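You operate a simulated robot arm through the tools that you are given. There is no shell and no other tool. Be economical: measure what you need, move in short steps, check, and stop when the job is done.

The job below is to be done with a simulated robot arm. You get a single attempt, and the scene is never put back.

## Task
Brush the sprocket block clean with cleaner, then blow it dry.
Fine: put the brush back and switch the blower off once the drops are gone. Set down upright: green brush. What is to be rubbed or washed off counts as gone when no trace of it is left.

It is judged by the outcome, as a careful person would: the job done as asked, and still so three seconds after it is handed in. It fails if anything else is knocked over, pushed out of place, dropped, spilled or broken.

## Robot
A 7-joint arm with a two-finger parallel gripper, fixed in place. Base frame: the origin is at the foot of the arm, x ahead of it, y to its left, z up; the work surface is at about z = 0. Units: m, rad, N and s.
With the tool pointing down near the work surface it reaches from about 0.24 to 0.62 m from the base axis. Its first joint turns from -1.152 to 1.152 rad. Payload 2.6 kg.
Tool frame: the origin (TCP) lies between the finger pads and is the grasp point; the fingertips stand 0.03 m ahead of it; z points along the fingers, y is the line along which they close. Largest opening 0.094 m; finger width 0.028, thickness 0.01; the body of the gripper, 0.05 by 0.096 m, starts 0.055 m behind the TCP.
Orientation is that of the tool frame in the base frame, as [roll, pitch, yaw] about the fixed x, y, z axes, in that order (R = Rz(yaw) Ry(pitch) Rx(roll)). With the fingers straight down and closing along the base's y, the tool's x points along the base's -x, its y along +y and its z along -z.

## Interface
- The arm moves only by the tool play_rows. Its argument "motion" is a list of rows, each an object of numbers (a shift or turn left out is 0, a gripper value left out holds the last): "dx", "dy", "dz": the shift along the base's x, y, z in m; "wx", "wy", "wz": the turn, a rotation vector about the base's x, y, z in rad; "gripper": the finger opening in m, from 0 to 0.094. In form: [{"dx": .., "dy": .., "dz": .., "wx": .., "wy": .., "wz": .., "gripper": ..}, ...]. A call has 1 to 8 rows; each row shifts and turns the commanded pose from where the row before left it. Rows are played at 5 a second. More than 0.05 m and 0.15 rad between two rows, or a gripper value outside its range, and nothing of the call is played. Where a pose cannot be reached the arm comes as near as it can. A force on the tool above 70 N (or 10 N above the force at the start of the call, whichever is more), or a blocked arm, ends the call early, and 0.2 s more pass. Each finger travels about 0.072 m/s and halts on what it meets, pressing with about 33 N; the grip force reading is that of the motor and also rises with nothing between the fingers. The clock runs only during rows and for 0.2 s after the last one: add rows that do not move to give the fingers time. The reply holds the time, the measured pose of the TCP, the force on the tool along the base axes, the opening and the grip force, in the units named above and with some noise, with the torque about the TCP (base axes, N m) and any sound that the robot's microphone picked up, and new pictures: "pictures" is both (left out), scene, wrist or none.
- Cameras (640 x 400 px; columns grow to the right, rows downward): "scene" is fixed at [0.0379, 0.429, 0.5777]; the picture's right is [-0.78, -0.63, 0.00], its down [-0.27, 0.34, -0.90] and it looks along [0.57, -0.70, -0.44] (base axes); focal length 331 px, centre (320, 200). "wrist" rides on the gripper at [0.076, 0.014, -0.102] in the tool frame; the picture's right is [-0.18, 0.98, 0.00], its down [-0.75, -0.14, -0.64] and it looks along [-0.63, -0.12, 0.77] (tool axes); focal length 243 px, centre (320, 200). There is no depth. A picture from a camera that has moved, and an enlarged one, comes with that camera's place and axes in the base frame and with its lens.
- enlarge(camera, box): a new picture of the part [left, top, right, bottom] of that camera's present view, enlarged. The clock stands still meanwhile.
- hand_in(): hands the job in; it is judged then, once.

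Work in short steps. Places have to be worked out from the pictures, the camera data and where the tool is seen: move nearer, look again, correct. Check each grasp and each placing, and mend what went wrong. You have 120 turns and 200 pictures in all, those below and enlarged ones among them. Open the gripper and draw the arm clear of the work before you hand the job in, unless the task says otherwise; then end with one line.

The tools are called after "Request:" as name(argument=value, ...) on one line, values as JSON. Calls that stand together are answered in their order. play_rows: Moves the arm, as the interface text tells. Its arguments: {"type":"object","properties":{"motion":{"type":"array"},"pictures":{"type":"string","enum":["both","scene","wrist","none"]}},"required":["motion"]} The other tools are called the same way: enlarge (camera, box) takes an enlarged picture of a part of a camera's view; hand_in () hands the job in.

At the start:

```text
time: 0.0
position: [0.3442, -0.1108, 0.3836]
tcp_rot: [-3.141, 0.0, -3.141]
ft_force: [0.2, -0.2, 0.1]
moment: [0.02, 0.0, -0.03]
finger_gap: 0.0938
finger_force: 0.0
```

scene: 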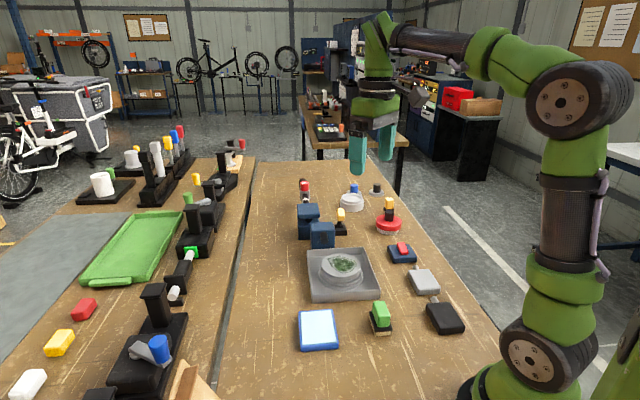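
wrist: 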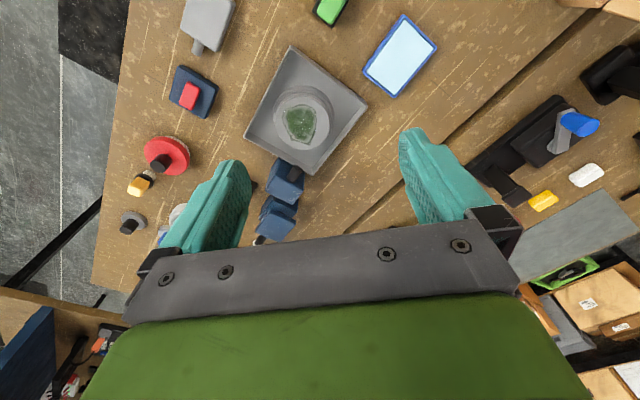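

I start by looking closely at the work area in both views.

Request:
enlarge(camera="scene", box=[280, 170, 480, 360])

Request:
enlarge(camera="wrist", box=[110, 0, 450, 250])

Request:
enlarge(camera="scene", box=[60, 120, 280, 390])

```text
2.11 times, centred on (380, 265) of scene
camera zoom: at [0.0379, 0.429, 0.5777], right [-0.78, -0.63, 0.0], down [-0.27, 0.34, -0.9], along [0.57, -0.7, -0.44], focal length 696 px, centre (194, 63)
```

zoom: 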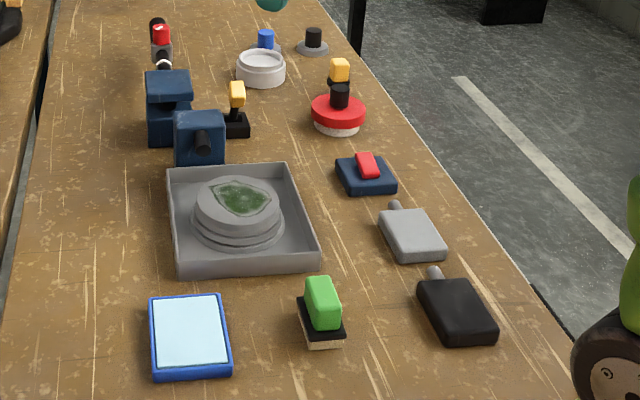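

```text
1.60 times, centred on (280, 125) of wrist
camera zoom: at [0.2689, -0.0965, 0.4873], right [0.18, 0.98, 0.0], down [0.75, -0.14, 0.64], along [0.63, -0.12, -0.77], focal length 388 px, centre (384, 320)
```

zoom: 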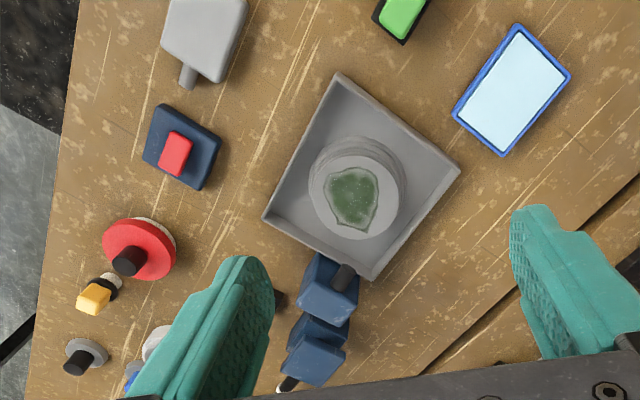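

```text
1.48 times, centred on (170, 255) of scene
camera zoom: at [0.0379, 0.429, 0.5777], right [-0.78, -0.63, 0.0], down [-0.27, 0.34, -0.9], along [0.57, -0.7, -0.44], focal length 490 px, centre (542, 118)
```

zoom: 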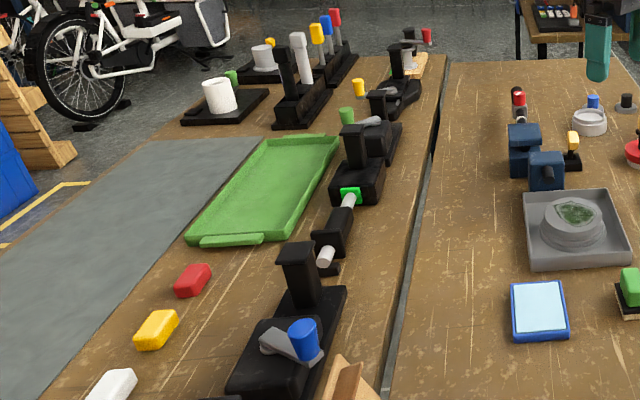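

The green brush is near (0.283,-0.083), the tray near (0.44,-0.16), the light-blue thing near (0.375,0.025). I go lower over the right side to identify the switch-like objects.

Request:
play_rows(motion=[{"dy": -0.045, "dz": -0.02}, {"dy": -0.045, "dz": -0.02}, {"dy": -0.045, "dz": -0.02}, {"dy": -0.045, "dz": -0.02}, {"dx": 0.03}, {"dx": 0.03}], pictures="wrist")

```text
time: 1.4
position: [0.4034, -0.2898, 0.3036]
tcp_rot: [3.141, 0.001, -3.139]
ft_force: [-1.3, -0.1, -0.7]
moment: [-0.01, 0.01, 0.0]
finger_gap: 0.0938
finger_force: 0.2
camera wrist: at [0.3286, -0.2768, 0.4069], right [0.18, 0.98, 0.0], down [0.75, -0.14, 0.64], along [0.63, -0.12, -0.77], focal length 243 px, centre (320, 200)
```

wrist: 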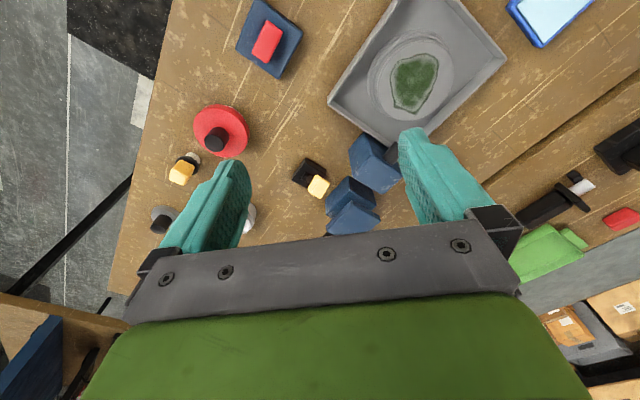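

Request:
enlarge(camera="wrist", box=[140, 60, 420, 250])

Request:
enlarge(camera="scene", box=[285, 170, 415, 250])

Request:
enlarge(camera="scene", box=[290, 240, 470, 360])

```text
2.11 times, centred on (280, 155) of wrist
camera zoom: at [0.3286, -0.2768, 0.4069], right [0.18, 0.98, 0.0], down [0.75, -0.14, 0.64], along [0.63, -0.12, -0.77], focal length 511 px, centre (404, 295)
```

zoom: 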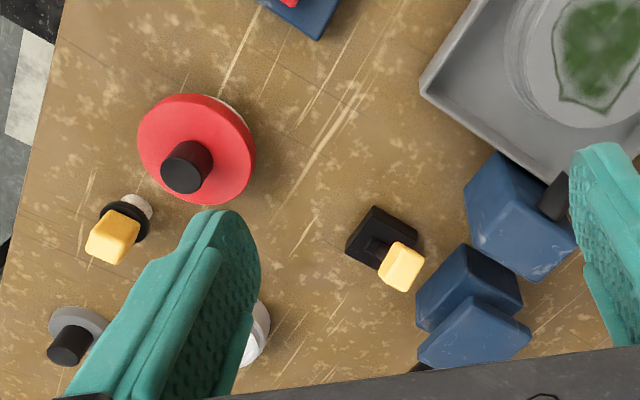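

```text
4.92 times, centred on (350, 210) of scene
camera zoom: at [0.0379, 0.429, 0.5777], right [-0.78, -0.63, 0.0], down [-0.27, 0.34, -0.9], along [0.57, -0.7, -0.44], focal length 1628 px, centre (172, 151)
```

zoom: 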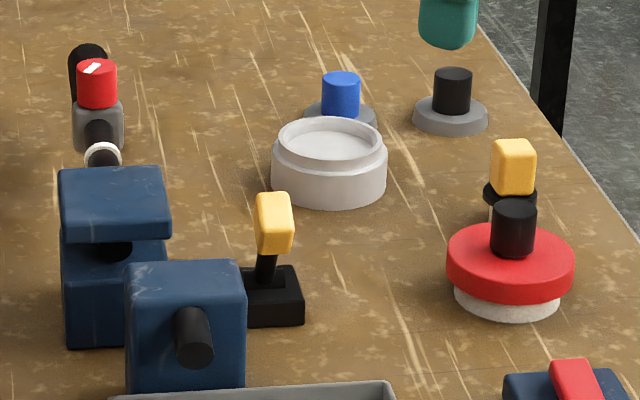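

```text
3.33 times, centred on (380, 300) of scene
camera zoom: at [0.0379, 0.429, 0.5777], right [-0.78, -0.63, 0.0], down [-0.27, 0.34, -0.9], along [0.57, -0.7, -0.44], focal length 1102 px, centre (120, -133)
```

zoom: 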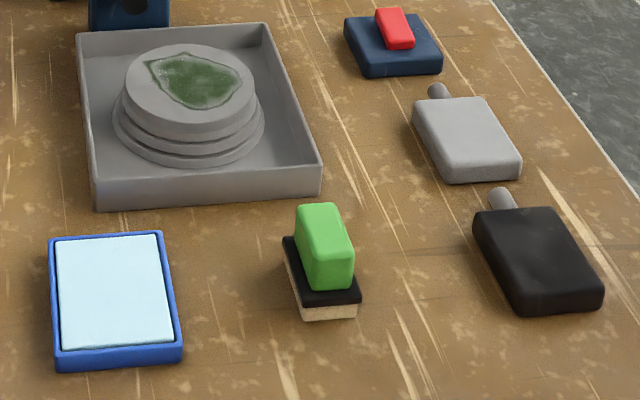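

The blower seems to be the navy nozzle box behind the tray. The navy box with the red rocker, which is within reach, looks like its switch, and the blue-framed pad looks like the cleaner. I take closer looks to confirm.

Request:
enlarge(camera="wrist", box=[225, 0, 305, 80])

Request:
play_rows(motion=[{"dx": -0.04, "dy": 0.03, "dz": -0.02}, {"dx": -0.04, "dy": 0.04, "dz": -0.02}, {"dx": -0.02, "dy": 0.045, "dz": -0.02}, {"dy": 0.045, "dz": -0.02}, {"dy": 0.03}], pictures="wrist")

```text
5.00 times, centred on (265, 40) of wrist
camera zoom: at [0.3286, -0.2768, 0.4069], right [0.18, 0.98, 0.0], down [0.75, -0.14, 0.64], along [0.63, -0.12, -0.77], focal length 1213 px, centre (595, 1000)
```

zoom: 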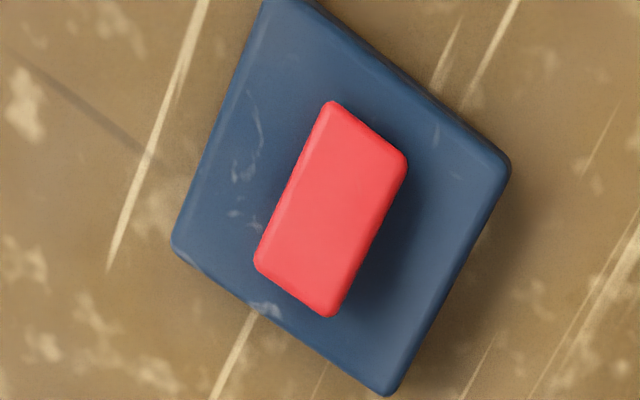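

```text
refused: row 1 steps farther than a row can; nothing moved
```

The rocker is tilted, with its higher end toward the robot or the far side still to be determined. I move over the brush in smaller rows.

Request:
play_rows(motion=[{"dx": -0.03, "dy": 0.03, "dz": -0.015}, {"dx": -0.03, "dy": 0.03, "dz": -0.015}, {"dx": -0.02, "dy": 0.04, "dz": -0.015}, {"dx": -0.01, "dy": 0.045, "dz": -0.015}, {"dy": 0.045}], pictures="wrist")

```text
time: 2.6
position: [0.3141, -0.1004, 0.243]
tcp_rot: [-3.141, 0.0, -3.141]
ft_force: [0.4, -0.3, 0.1]
moment: [-0.05, -0.01, 0.02]
finger_gap: 0.094
finger_force: 0.0
camera wrist: at [0.2387, -0.0869, 0.3471], right [0.18, 0.98, 0.0], down [0.75, -0.14, 0.64], along [0.63, -0.12, -0.77], focal length 243 px, centre (320, 200)
```

wrist: 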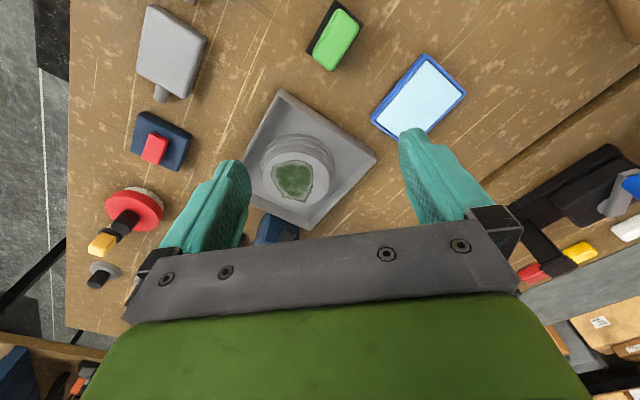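

Request:
enlarge(camera="wrist", box=[230, 0, 470, 150])

Request:
enlarge(camera="wrist", box=[100, 90, 220, 180])

Request:
enlarge(camera="scene", box=[370, 230, 430, 270])

Request:
enlarge(camera="scene", box=[350, 290, 410, 345])

```text
2.67 times, centred on (350, 75) of wrist
camera zoom: at [0.2387, -0.0869, 0.3471], right [0.18, 0.98, 0.0], down [0.75, -0.14, 0.64], along [0.63, -0.12, -0.77], focal length 647 px, centre (240, 533)
```

zoom: 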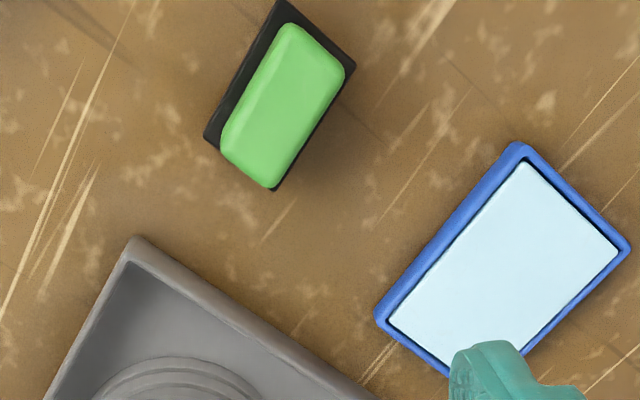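

```text
4.44 times, centred on (160, 135) of wrist
camera zoom: at [0.2387, -0.0869, 0.3471], right [0.18, 0.98, 0.0], down [0.75, -0.14, 0.64], along [0.63, -0.12, -0.77], focal length 1078 px, centre (1031, 489)
```

zoom: 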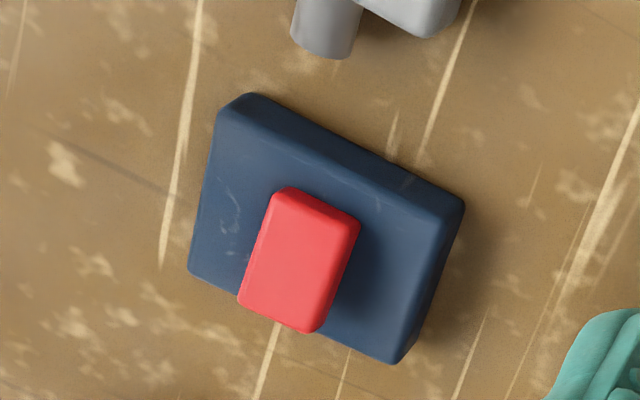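

```text
10.00 times, centred on (400, 250) of scene
camera zoom: at [0.0379, 0.429, 0.5777], right [-0.78, -0.63, 0.0], down [-0.27, 0.34, -0.9], along [0.57, -0.7, -0.44], focal length 3306 px, centre (-480, -300)
```

zoom: 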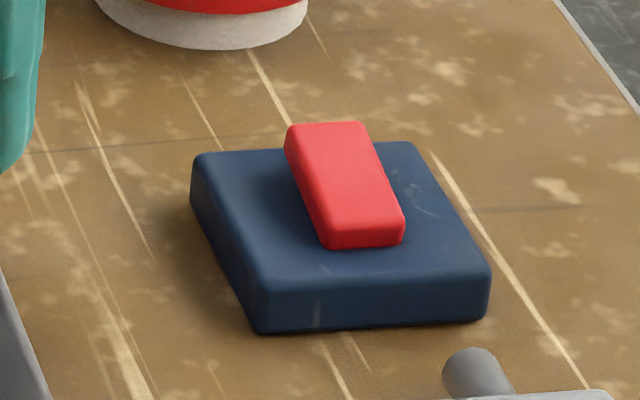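

```text
7.27 times, centred on (380, 318) of scene
camera zoom: at [0.0379, 0.429, 0.5777], right [-0.78, -0.63, 0.0], down [-0.27, 0.34, -0.9], along [0.57, -0.7, -0.44], focal length 2404 px, centre (-116, -654)
```

zoom: 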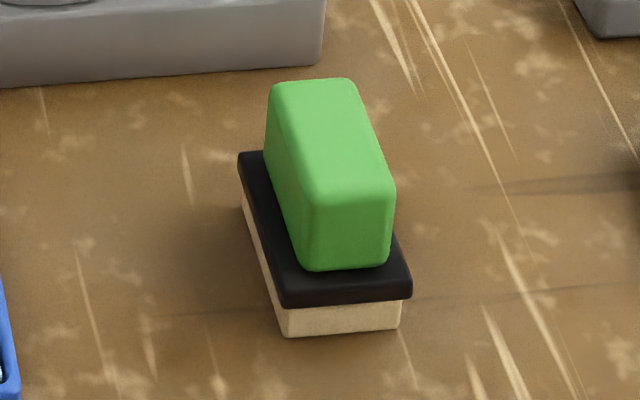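

The brush lies with its centre near (0.277,-0.079) and its long axis at about -45°. The handle is about 2.3 cm wide. I turn the gripper -45°, hover above it and check.

Request:
play_rows(motion=[{"dx": -0.006, "dy": 0.0035, "dz": -0.015, "wz": -0.131, "gripper": 0.06}, {"dx": -0.006, "dy": 0.0035, "dz": -0.015, "wz": -0.131}, {"dx": -0.006, "dy": 0.0035, "dz": -0.015, "wz": -0.131}, {"dx": -0.006, "dy": 0.0035, "dz": -0.015, "wz": -0.131}, {"dx": -0.006, "dy": 0.0035, "dz": -0.015, "wz": -0.131}, {"dx": -0.006, "dy": 0.0035, "dz": -0.015, "wz": -0.131}])

```text
time: 4.0
position: [0.2769, -0.0795, 0.153]
tcp_rot: [3.141, -0.001, 2.353]
ft_force: [-0.5, 0.2, -0.6]
moment: [0.02, 0.0, 0.03]
finger_gap: 0.0601
finger_force: 0.1
camera wrist: at [0.235, -0.0162, 0.2569], right [0.83, 0.56, 0.0], down [0.43, -0.63, 0.64], along [0.36, -0.53, -0.77], focal length 243 px, centre (320, 200)
```

scene: 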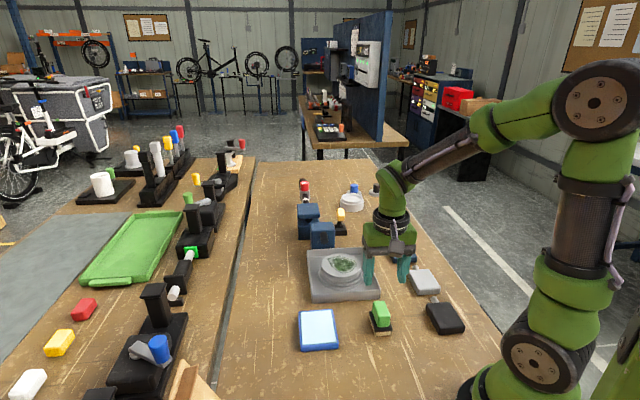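
wrist: 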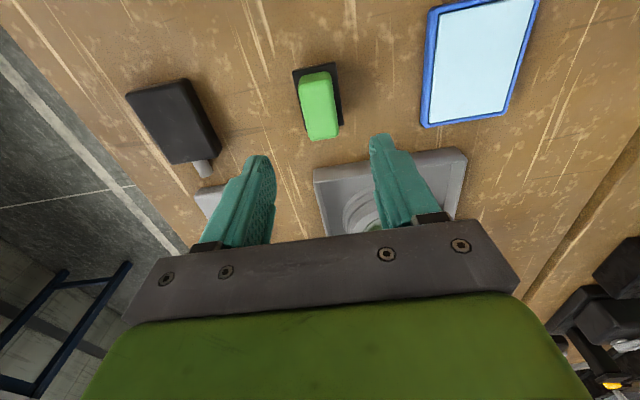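

The handle centre works out at (0.277,-0.079), right under the TCP, and its angle is about -47°. I descend to TCP z 0.065 and look.

Request:
play_rows(motion=[{"dz": -0.03, "wz": -0.02}, {"dz": -0.03, "wz": -0.01}, {"dz": -0.028}])

Request:
enlarge(camera="scene", box=[340, 280, 420, 350])

```text
time: 4.8
position: [0.2771, -0.0791, 0.065]
tcp_rot: [3.141, -0.001, 2.326]
ft_force: [0.4, 0.2, -0.3]
moment: [0.0, 0.02, -0.01]
finger_gap: 0.0603
finger_force: 0.1
camera wrist: at [0.2373, -0.0142, 0.1685], right [0.84, 0.54, 0.0], down [0.41, -0.65, 0.64], along [0.35, -0.54, -0.77], focal length 243 px, centre (320, 200)
```

scene: 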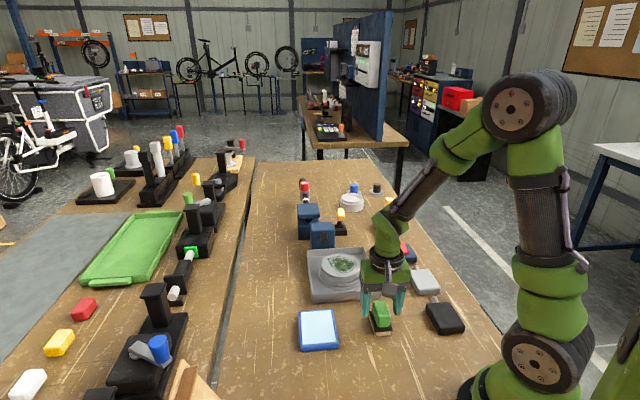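
wrist: 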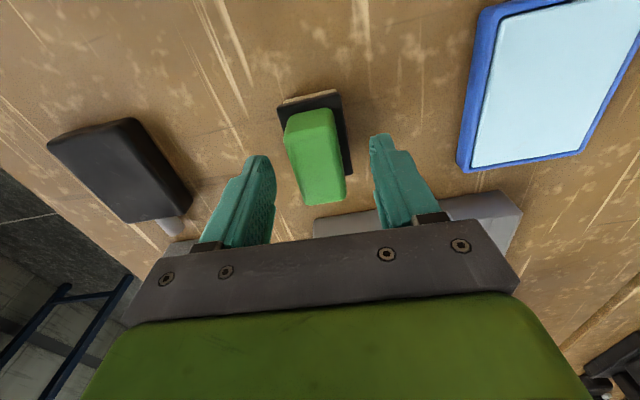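

```text
5.71 times, centred on (380, 315) of scene
camera zoom: at [0.0379, 0.429, 0.5777], right [-0.78, -0.63, 0.0], down [-0.27, 0.34, -0.9], along [0.57, -0.7, -0.44], focal length 1889 px, centre (-23, -457)
```

zoom: 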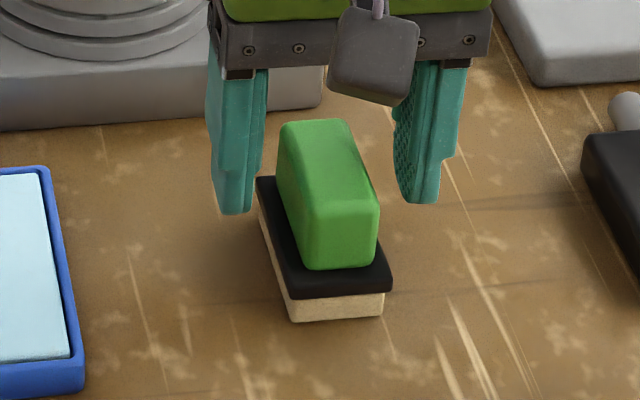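

The tips are at z≈0.035 and the plate top is at about 0.02. I lower 1.1 cm and close on the handle.

Request:
play_rows(motion=[{"dz": -0.011}, {"gripper": 0.04}, {"gripper": 0.01}, {"gripper": 0.01}, {"gripper": 0.01}])

Request:
enlarge(camera="scene", box=[340, 280, 420, 350])

```text
time: 6.0
position: [0.2788, -0.0795, 0.0536]
tcp_rot: [-3.141, 0.0, 2.326]
ft_force: [0.2, -0.1, 0.3]
moment: [0.01, -0.03, -0.02]
finger_gap: 0.0311
finger_force: 33.2
camera wrist: at [0.2372, -0.0142, 0.1579], right [0.84, 0.54, 0.0], down [0.41, -0.65, 0.64], along [0.35, -0.54, -0.77], focal length 243 px, centre (320, 200)
```

scene: 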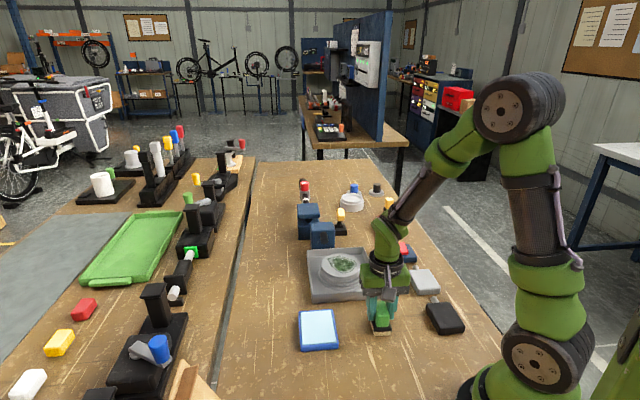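
wrist: 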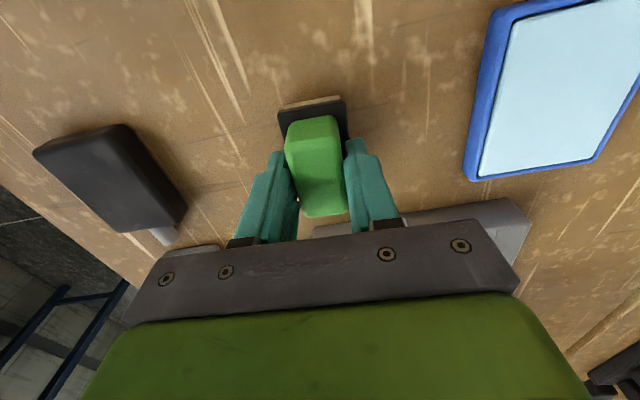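

```text
5.71 times, centred on (380, 315) of scene
camera zoom: at [0.0379, 0.429, 0.5777], right [-0.78, -0.63, 0.0], down [-0.27, 0.34, -0.9], along [0.57, -0.7, -0.44], focal length 1889 px, centre (-23, -457)
```

zoom: 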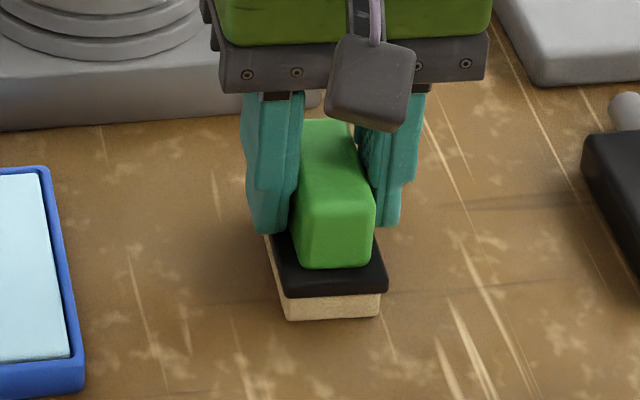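

The brush is gripped, with an opening of 0.031 at TCP z≈0.054, so the bristle bottom is about 0.054 below the TCP. I lift it and carry it over the pad centre at about (0.375,0.020).

Request:
play_rows(motion=[{"dz": 0.03}, {"dz": 0.04}, {"dx": 0.024, "dy": 0.025}, {"dx": 0.024, "dy": 0.025}, {"dx": 0.024, "dy": 0.025}, {"dx": 0.024, "dy": 0.025}, {"dz": -0.03}])

Request:
enlarge(camera="scene", box=[270, 250, 380, 360])

```text
time: 7.6
position: [0.3735, 0.0213, 0.0961]
tcp_rot: [3.141, 0.001, 2.327]
ft_force: [-1.0, 0.2, -0.5]
moment: [0.01, 0.0, 0.02]
finger_gap: 0.0316
finger_force: 33.3
camera wrist: at [0.3332, 0.0859, 0.1987], right [0.84, 0.54, 0.0], down [0.41, -0.65, 0.64], along [0.35, -0.54, -0.77], focal length 243 px, centre (320, 200)
```

scene: 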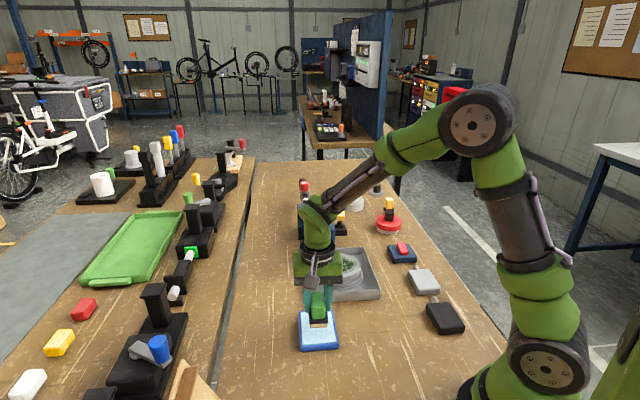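
wrist: 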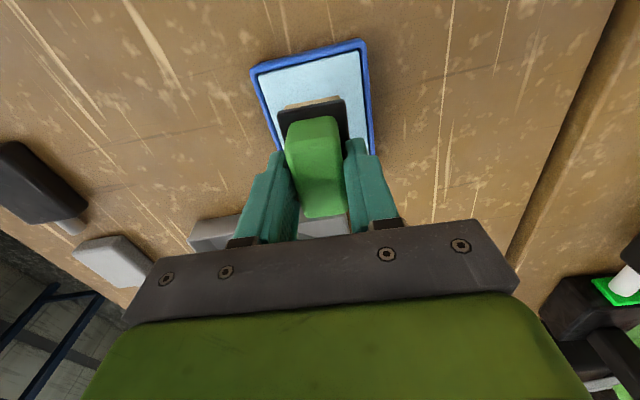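

```text
3.64 times, centred on (325, 305) of scene
camera zoom: at [0.0379, 0.429, 0.5777], right [-0.78, -0.63, 0.0], down [-0.27, 0.34, -0.9], along [0.57, -0.7, -0.44], focal length 1202 px, centre (302, -182)
```

zoom: 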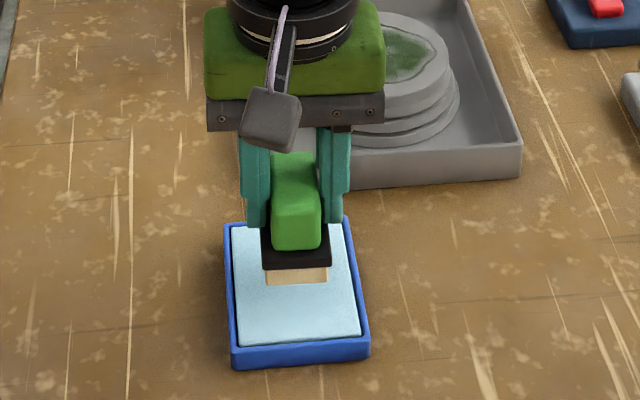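

The brush is nicely centred and aligned over the pad. I lower it until light contact.

Request:
play_rows(motion=[{"dz": -0.015}, {"dz": -0.008}, {"dz": -0.003}, {"dz": -0.002}])

Request:
enlarge(camera="scene", box=[270, 250, 380, 360])

```text
time: 8.6
position: [0.3756, 0.0208, 0.0686]
tcp_rot: [3.137, 0.003, 2.326]
ft_force: [-8.2, 0.1, 38.1]
moment: [0.04, 0.28, -0.01]
finger_gap: 0.0318
finger_force: 33.2
camera wrist: at [0.334, 0.0855, 0.1724], right [0.84, 0.54, 0.01], down [0.41, -0.65, 0.64], along [0.35, -0.54, -0.77], focal length 243 px, centre (320, 200)
```

scene: 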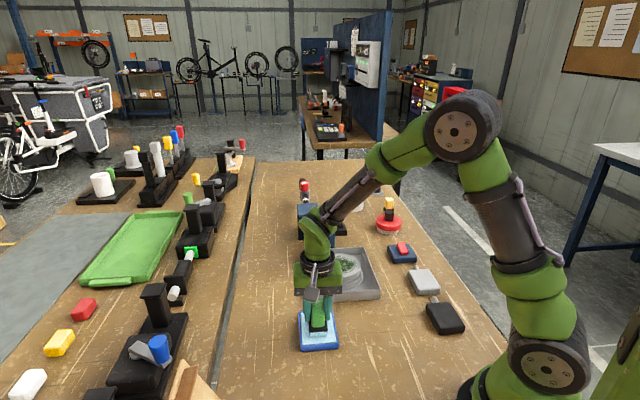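
wrist: 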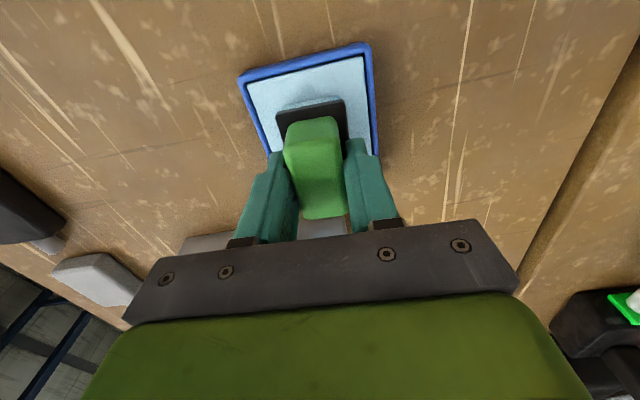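

```text
3.64 times, centred on (325, 305) of scene
camera zoom: at [0.0377, 0.429, 0.5777], right [-0.78, -0.63, 0.0], down [-0.27, 0.34, -0.9], along [0.57, -0.7, -0.44], focal length 1202 px, centre (302, -182)
```

zoom: 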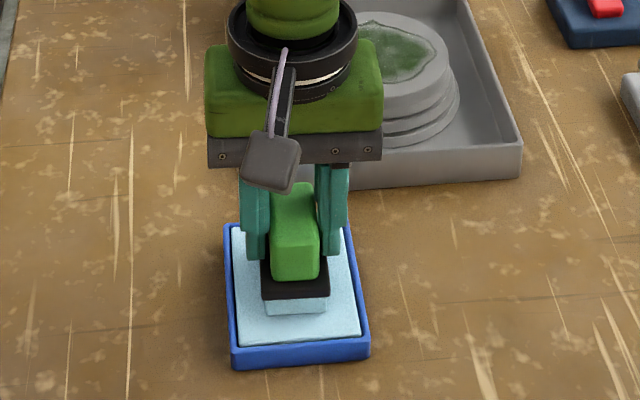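

The bristles turned light blue, so the brush is loaded with cleaner. I lift it and carry it over the grime patch, estimated at (0.448,-0.168) with the block top at about z 0.03–0.035.

Request:
play_rows(motion=[{"dz": 0.03}, {"dz": 0.03}, {"dx": 0.0145, "dy": -0.0378}, {"dx": 0.0145, "dy": -0.0378}, {"dx": 0.0145, "dy": -0.0378}, {"dx": 0.0145, "dy": -0.0378}, {"dx": 0.0145, "dy": -0.0378}])

Request:
enlarge(camera="scene", box=[290, 220, 400, 310])

```text
time: 10.2
position: [0.4466, -0.1678, 0.1279]
tcp_rot: [3.142, -0.001, 2.327]
ft_force: [0.1, -1.0, -0.9]
moment: [0.04, 0.03, 0.0]
finger_gap: 0.0314
finger_force: 32.6
camera wrist: at [0.4053, -0.1034, 0.2314], right [0.84, 0.54, 0.0], down [0.41, -0.65, 0.64], along [0.35, -0.54, -0.77], focal length 243 px, centre (320, 200)
```

scene: 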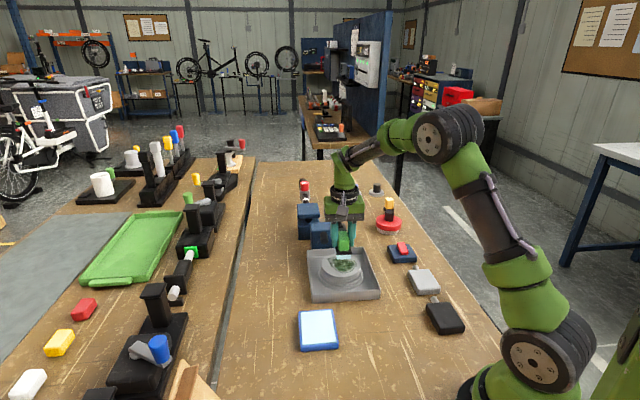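
wrist: 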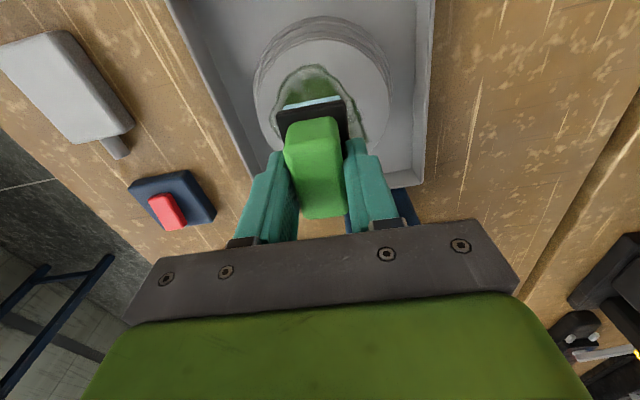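

```text
4.44 times, centred on (345, 265) of scene
camera zoom: at [0.0378, 0.429, 0.5777], right [-0.78, -0.63, 0.0], down [-0.27, 0.34, -0.9], along [0.57, -0.7, -0.44], focal length 1469 px, centre (209, -89)
```

zoom: 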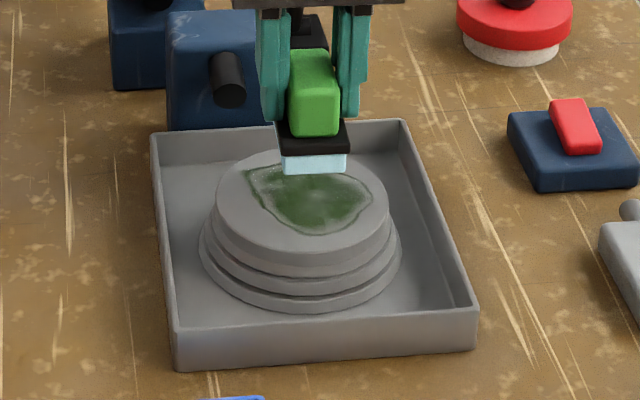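

I lower toward the top of the block and check the clearance.

Request:
play_rows(motion=[{"dz": -0.02}, {"dz": -0.008}])

Request:
enlarge(camera="scene", box=[290, 220, 400, 310])

```text
time: 10.8
position: [0.446, -0.1667, 0.0996]
tcp_rot: [3.141, 0.0, 2.326]
ft_force: [-0.1, -1.1, -0.6]
moment: [0.02, 0.03, 0.0]
finger_gap: 0.0318
finger_force: 32.9
camera wrist: at [0.4054, -0.1029, 0.2032], right [0.84, 0.54, 0.0], down [0.41, -0.65, 0.64], along [0.35, -0.54, -0.77], focal length 243 px, centre (320, 200)
```

scene: 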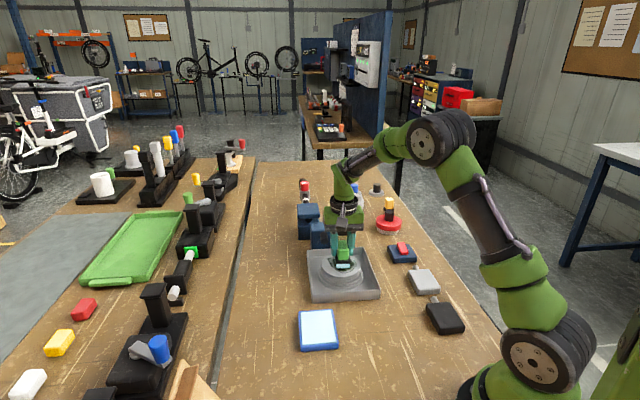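
wrist: 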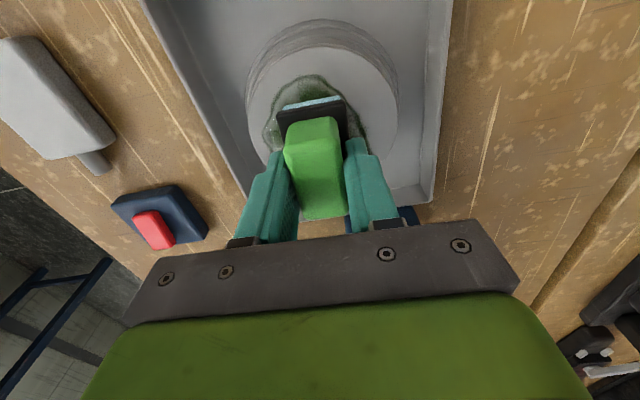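

```text
4.44 times, centred on (345, 265) of scene
camera zoom: at [0.0379, 0.429, 0.5777], right [-0.78, -0.63, 0.0], down [-0.27, 0.34, -0.9], along [0.57, -0.7, -0.44], focal length 1469 px, centre (209, -89)
```

zoom: 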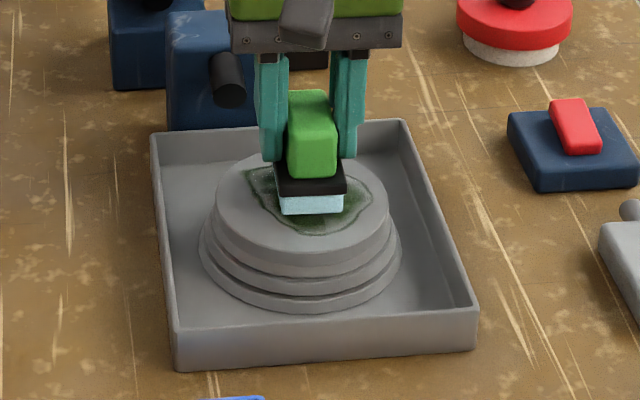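

The brush is over the patch centre. I step down to light contact.

Request:
play_rows(motion=[{"dz": -0.003}, {"dz": -0.003}], pictures="none")

Request:
play_rows(motion=[{"dz": -0.002}], pictures="none")

Request:
play_rows(motion=[{"dz": -0.0015}], pictures="none")

```text
time: 11.4
position: [0.4462, -0.1682, 0.0936]
tcp_rot: [-3.141, 0.002, 2.327]
ft_force: [-2.3, 1.6, 5.3]
moment: [-0.06, -0.03, 0.0]
finger_gap: 0.0316
finger_force: 33.1
```

```text
time: 11.8
position: [0.4454, -0.168, 0.0946]
tcp_rot: [3.138, 0.004, 2.324]
ft_force: [-10.0, 5.1, 30.1]
moment: [0.16, 0.45, 0.01]
finger_gap: 0.0319
finger_force: 33.3
```

```text
time: 12.2
position: [0.4471, -0.1681, 0.0946]
tcp_rot: [3.135, 0.008, 2.324]
ft_force: [-14.6, 6.7, 48.2]
moment: [0.38, 0.88, -0.08]
finger_gap: 0.0316
finger_force: 33.2
```

Contact is at TCP z≈0.094 and the force is rather high. I ease off to about 10 N and scrub sideways along the brush's short axis.

Request:
play_rows(motion=[{"dz": 0.003}, {"dx": 0.008, "dy": 0.008}, {"dx": 0.008, "dy": 0.008}, {"dx": -0.008, "dy": -0.008}, {"dx": -0.008, "dy": -0.008}, {"dx": -0.008, "dy": -0.008}, {"dx": -0.008, "dy": -0.008}, {"dx": 0.008, "dy": 0.008}])

Request:
enlarge(camera="scene", box=[290, 220, 400, 310])

```text
time: 14.0
position: [0.4374, -0.1791, 0.0942]
tcp_rot: [-3.138, 0.006, 2.324]
ft_force: [-5.0, -7.2, 29.0]
moment: [0.0, 0.21, 0.03]
finger_gap: 0.0318
finger_force: 33.0
camera wrist: at [0.397, -0.1146, 0.1969], right [0.84, 0.54, 0.0], down [0.41, -0.64, 0.65], along [0.35, -0.55, -0.76], focal length 243 px, centre (320, 200)
```

scene: 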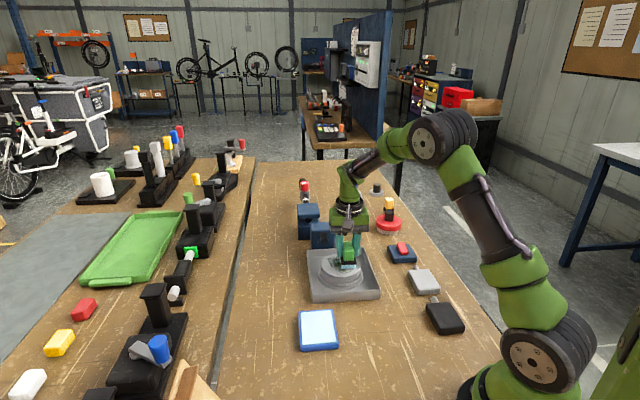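
wrist: 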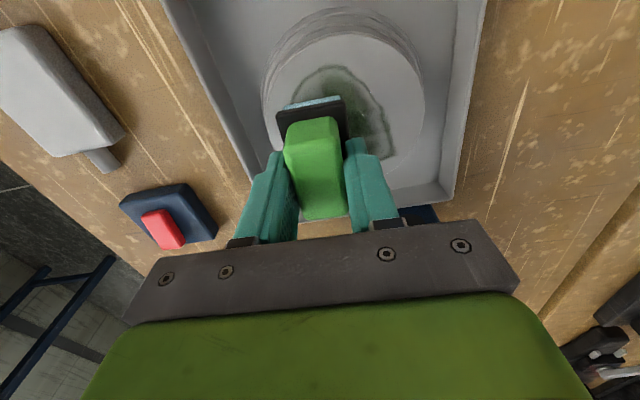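

```text
4.44 times, centred on (345, 265) of scene
camera zoom: at [0.0377, 0.429, 0.5777], right [-0.78, -0.63, 0.0], down [-0.27, 0.34, -0.9], along [0.57, -0.7, -0.44], focal length 1469 px, centre (209, -89)
```

zoom: 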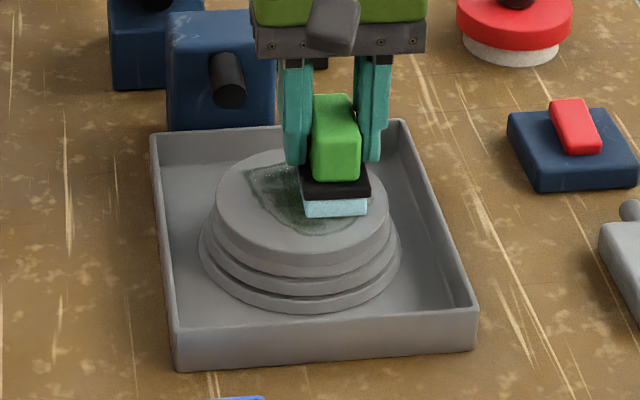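

The grime is fading and the tray hasn't moved. I keep scrubbing, offset toward the camera side, and then in the other direction.

Request:
play_rows(motion=[{"dx": -0.006, "dy": 0.006, "dz": 0.001}, {"dx": 0.009, "dy": 0.009}, {"dx": 0.009, "dy": 0.009}, {"dx": 0.008, "dy": 0.008}, {"dx": -0.009, "dy": -0.009}, {"dx": -0.009, "dy": -0.009}, {"dx": -0.009, "dy": -0.009}, {"dx": -0.005, "dy": -0.005}], pictures="none")

Request:
play_rows(motion=[{"dx": 0.009, "dy": -0.009}, {"dx": 0.007, "dy": -0.007}, {"dx": 0.009, "dy": 0.009}, {"dx": 0.009, "dy": 0.009}, {"dx": 0.009, "dy": 0.009}, {"dx": 0.007, "dy": 0.007}, {"dx": -0.009, "dy": -0.009}, {"dx": -0.009, "dy": -0.009}])

Request:
enlarge(camera="scene", box=[290, 220, 400, 310])

```text
time: 15.8
position: [0.4276, -0.177, 0.0942]
tcp_rot: [3.14, 0.0, 2.327]
ft_force: [5.5, 4.3, 19.2]
moment: [-0.01, -0.27, 0.06]
finger_gap: 0.0317
finger_force: 32.5
```

```text
time: 17.6
position: [0.4605, -0.1743, 0.0941]
tcp_rot: [3.138, -0.001, 2.33]
ft_force: [3.8, 5.2, 19.9]
moment: [-0.07, -0.29, 0.07]
finger_gap: 0.0318
finger_force: 33.1
camera wrist: at [0.4187, -0.1102, 0.1975], right [0.84, 0.54, 0.0], down [0.41, -0.65, 0.64], along [0.35, -0.54, -0.77], focal length 243 px, centre (320, 200)
```

scene: 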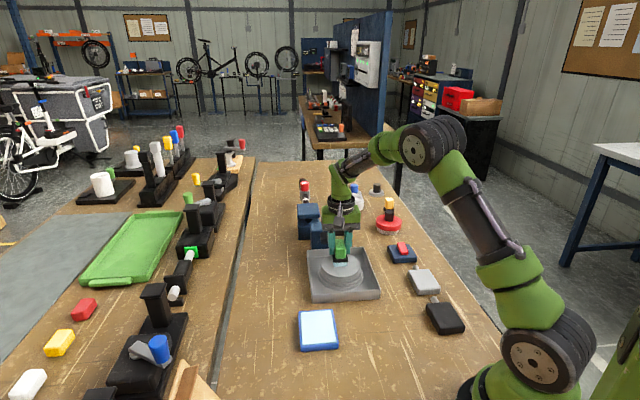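
wrist: 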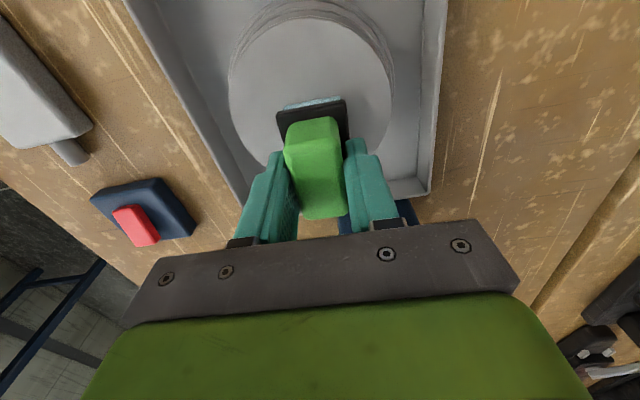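

```text
4.44 times, centred on (345, 265) of scene
camera zoom: at [0.0377, 0.4291, 0.5777], right [-0.78, -0.63, 0.0], down [-0.27, 0.34, -0.9], along [0.57, -0.7, -0.44], focal length 1469 px, centre (209, -89)
```

zoom: 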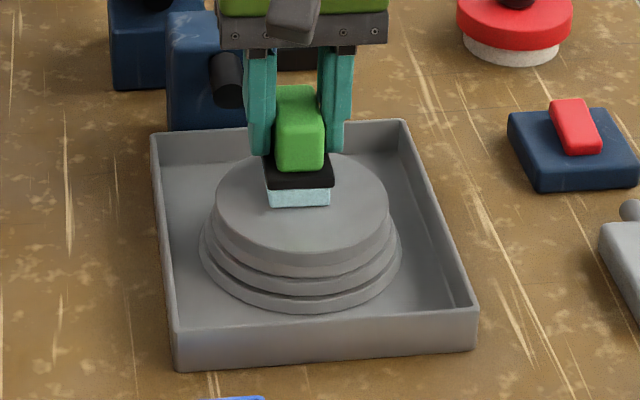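

The visible surface looks clean. I lift up and back to inspect the whole top.

Request:
play_rows(motion=[{"dx": -0.008, "dy": 0.008}, {"dz": 0.03}, {"dz": 0.03}, {"dx": -0.035, "dy": 0.03}, {"dx": -0.035, "dy": 0.03}, {"dx": -0.035, "dy": 0.03}])

Request:
enlarge(camera="scene", box=[305, 235, 385, 300])

Request:
enlarge(camera="wrist", box=[180, 100, 460, 250])

```text
time: 19.0
position: [0.3461, -0.0773, 0.1524]
tcp_rot: [-3.141, 0.001, 2.327]
ft_force: [-0.1, -0.1, -0.8]
moment: [0.0, 0.03, -0.01]
finger_gap: 0.032
finger_force: 33.1
camera wrist: at [0.3048, -0.0136, 0.257], right [0.84, 0.54, 0.0], down [0.41, -0.65, 0.64], along [0.35, -0.54, -0.77], focal length 243 px, centre (320, 200)
```

scene: 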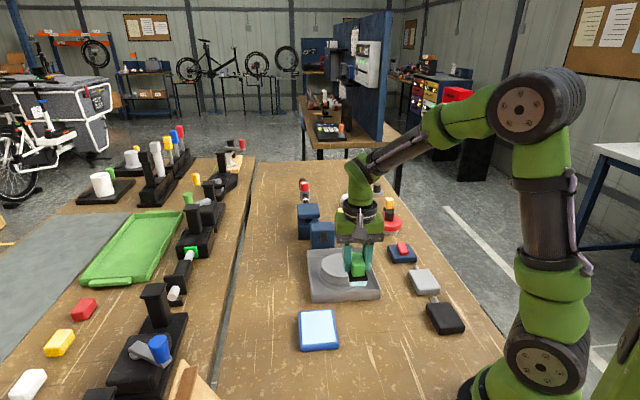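
wrist: 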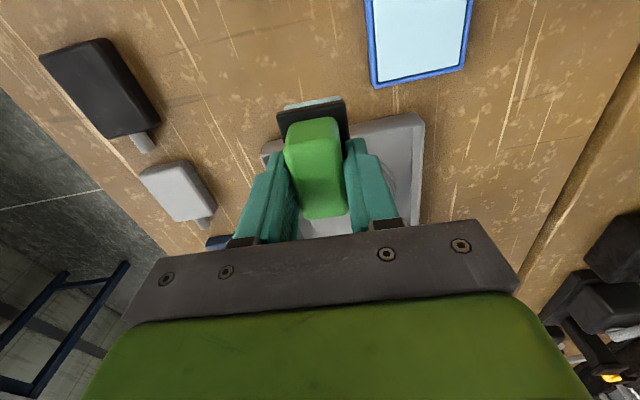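

```text
6.15 times, centred on (345, 268) of scene
camera zoom: at [0.0379, 0.429, 0.5777], right [-0.78, -0.63, 0.0], down [-0.27, 0.34, -0.9], along [0.57, -0.7, -0.44], focal length 2034 px, centre (166, -215)
```

zoom: 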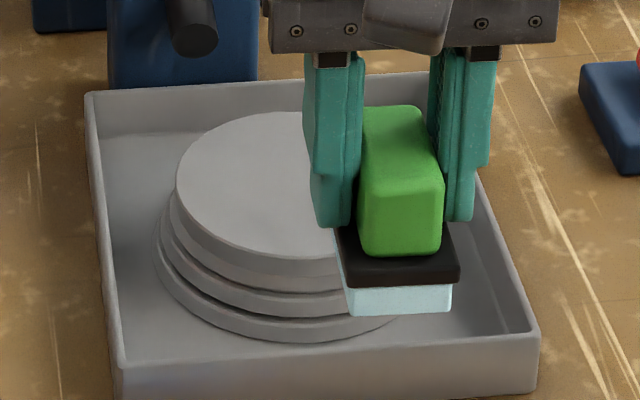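

```text
2.29 times, centred on (320, 175) of wrist
camera zoom: at [0.3048, -0.0136, 0.257], right [0.84, 0.54, 0.0], down [0.41, -0.65, 0.64], along [0.35, -0.54, -0.77], focal length 555 px, centre (320, 257)
```

zoom: 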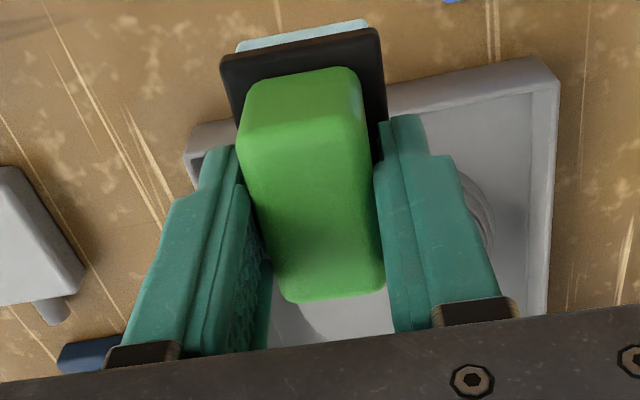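

The left part of the top is clean. I move above the brush's home spot and inspect the rest of the block before setting the brush down.

Request:
play_rows(motion=[{"dx": -0.035}, {"dx": -0.033, "dy": -0.001, "dz": -0.03}], pictures="scene")

Request:
enlarge(camera="scene", box=[305, 235, 385, 300])

```text
time: 19.6
position: [0.2765, -0.0784, 0.1239]
tcp_rot: [3.141, 0.0, 2.328]
ft_force: [-0.1, 0.2, -0.6]
moment: [-0.03, -0.03, 0.01]
finger_gap: 0.0316
finger_force: 32.6
```

scene: 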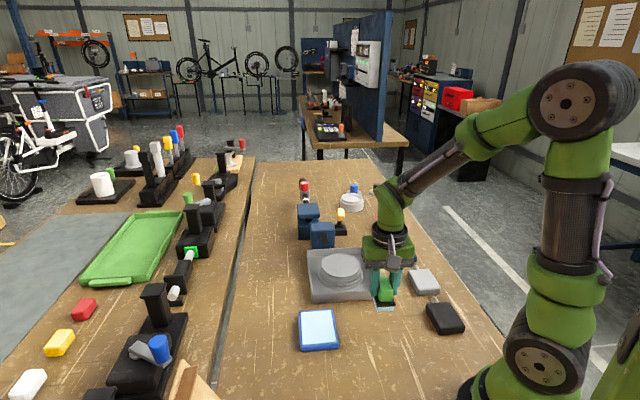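

```text
6.15 times, centred on (345, 268) of scene
camera zoom: at [0.0379, 0.429, 0.5777], right [-0.78, -0.63, 0.0], down [-0.27, 0.34, -0.9], along [0.57, -0.7, -0.44], focal length 2034 px, centre (166, -215)
```

zoom: 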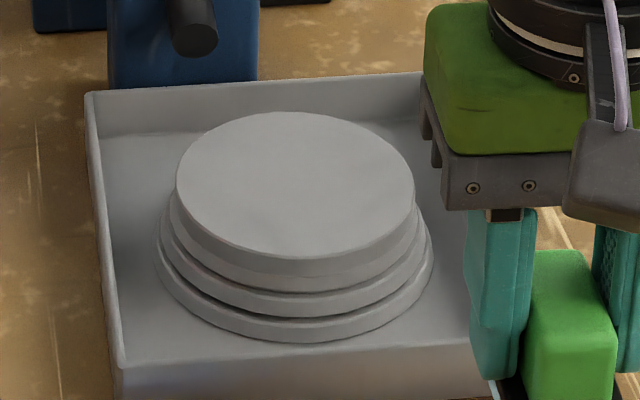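

The block top shows no grime. I set the brush down at its home spot, ending with small steps.

Request:
play_rows(motion=[{"dz": -0.03, "dx": 0.001}, {"dz": -0.03}, {"dz": -0.006}, {"dz": -0.002}])

Request:
enlarge(camera="scene", box=[340, 280, 420, 350])

```text
time: 20.6
position: [0.2782, -0.0791, 0.0551]
tcp_rot: [3.14, 0.0, 2.328]
ft_force: [0.4, -0.3, -1.3]
moment: [-0.01, -0.02, 0.0]
finger_gap: 0.0317
finger_force: 32.4
camera wrist: at [0.2375, -0.0144, 0.1587], right [0.84, 0.54, 0.0], down [0.41, -0.65, 0.64], along [0.35, -0.54, -0.77], focal length 243 px, centre (320, 200)
```

scene: 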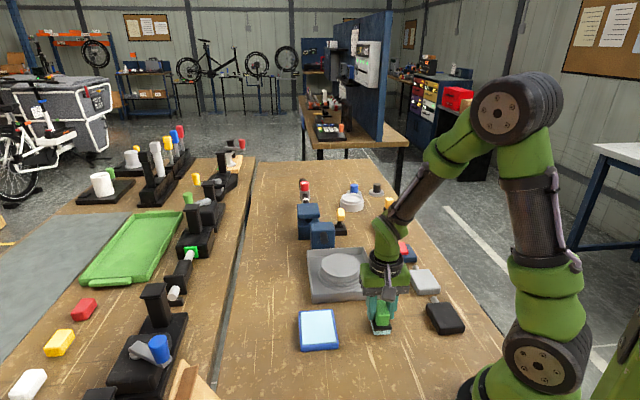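
wrist: 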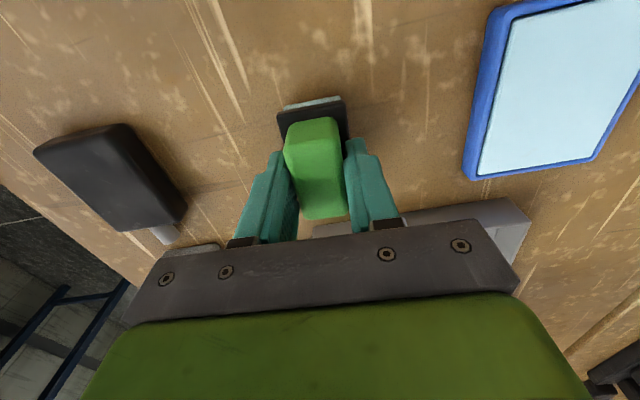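

```text
5.71 times, centred on (380, 315) of scene
camera zoom: at [0.0379, 0.429, 0.5777], right [-0.78, -0.63, 0.0], down [-0.27, 0.34, -0.9], along [0.57, -0.7, -0.44], focal length 1889 px, centre (-23, -457)
```

zoom: 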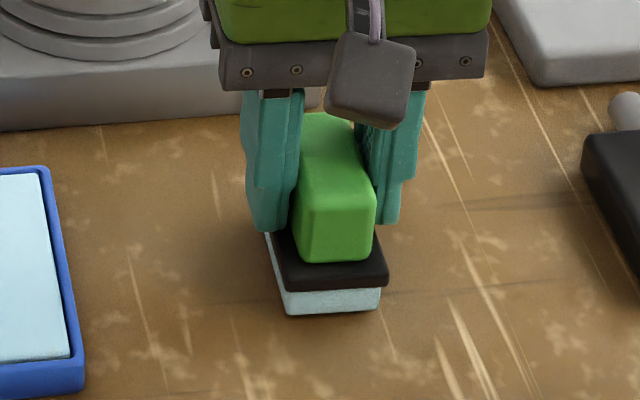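

The brush sits about 2 mm higher in the picture than it did originally, so I lower it further until contact.

Request:
play_rows(motion=[{"dz": -0.0015}], pictures="none")

Request:
play_rows(motion=[{"dz": -0.001}], pictures="none")

```text
time: 21.0
position: [0.2778, -0.0786, 0.054]
tcp_rot: [3.141, 0.002, 2.326]
ft_force: [0.5, -0.1, -0.8]
moment: [0.01, 0.03, 0.02]
finger_gap: 0.0319
finger_force: 33.4
```

```text
time: 21.4
position: [0.2788, -0.0794, 0.0522]
tcp_rot: [-3.14, 0.0, 2.328]
ft_force: [-0.2, 0.7, -1.1]
moment: [0.02, 0.0, 0.0]
finger_gap: 0.0315
finger_force: 32.5
```

Request:
play_rows(motion=[{"dz": -0.001}], pictures="none")

Request:
enlarge(camera="scene", box=[340, 280, 420, 350])

```text
time: 21.8
position: [0.2777, -0.078, 0.0521]
tcp_rot: [3.141, 0.002, 2.325]
ft_force: [-5.9, 2.7, 18.8]
moment: [-0.19, 0.14, -0.06]
finger_gap: 0.0317
finger_force: 32.9
```

```text
5.71 times, centred on (380, 315) of scene
camera zoom: at [0.0378, 0.429, 0.5777], right [-0.78, -0.63, 0.0], down [-0.27, 0.34, -0.9], along [0.57, -0.7, -0.44], focal length 1889 px, centre (-23, -457)
```

zoom: 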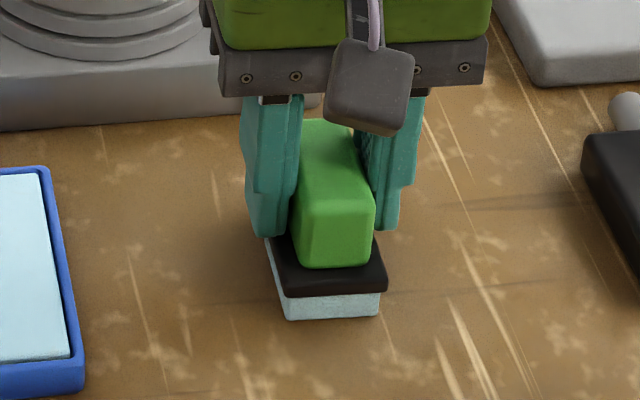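

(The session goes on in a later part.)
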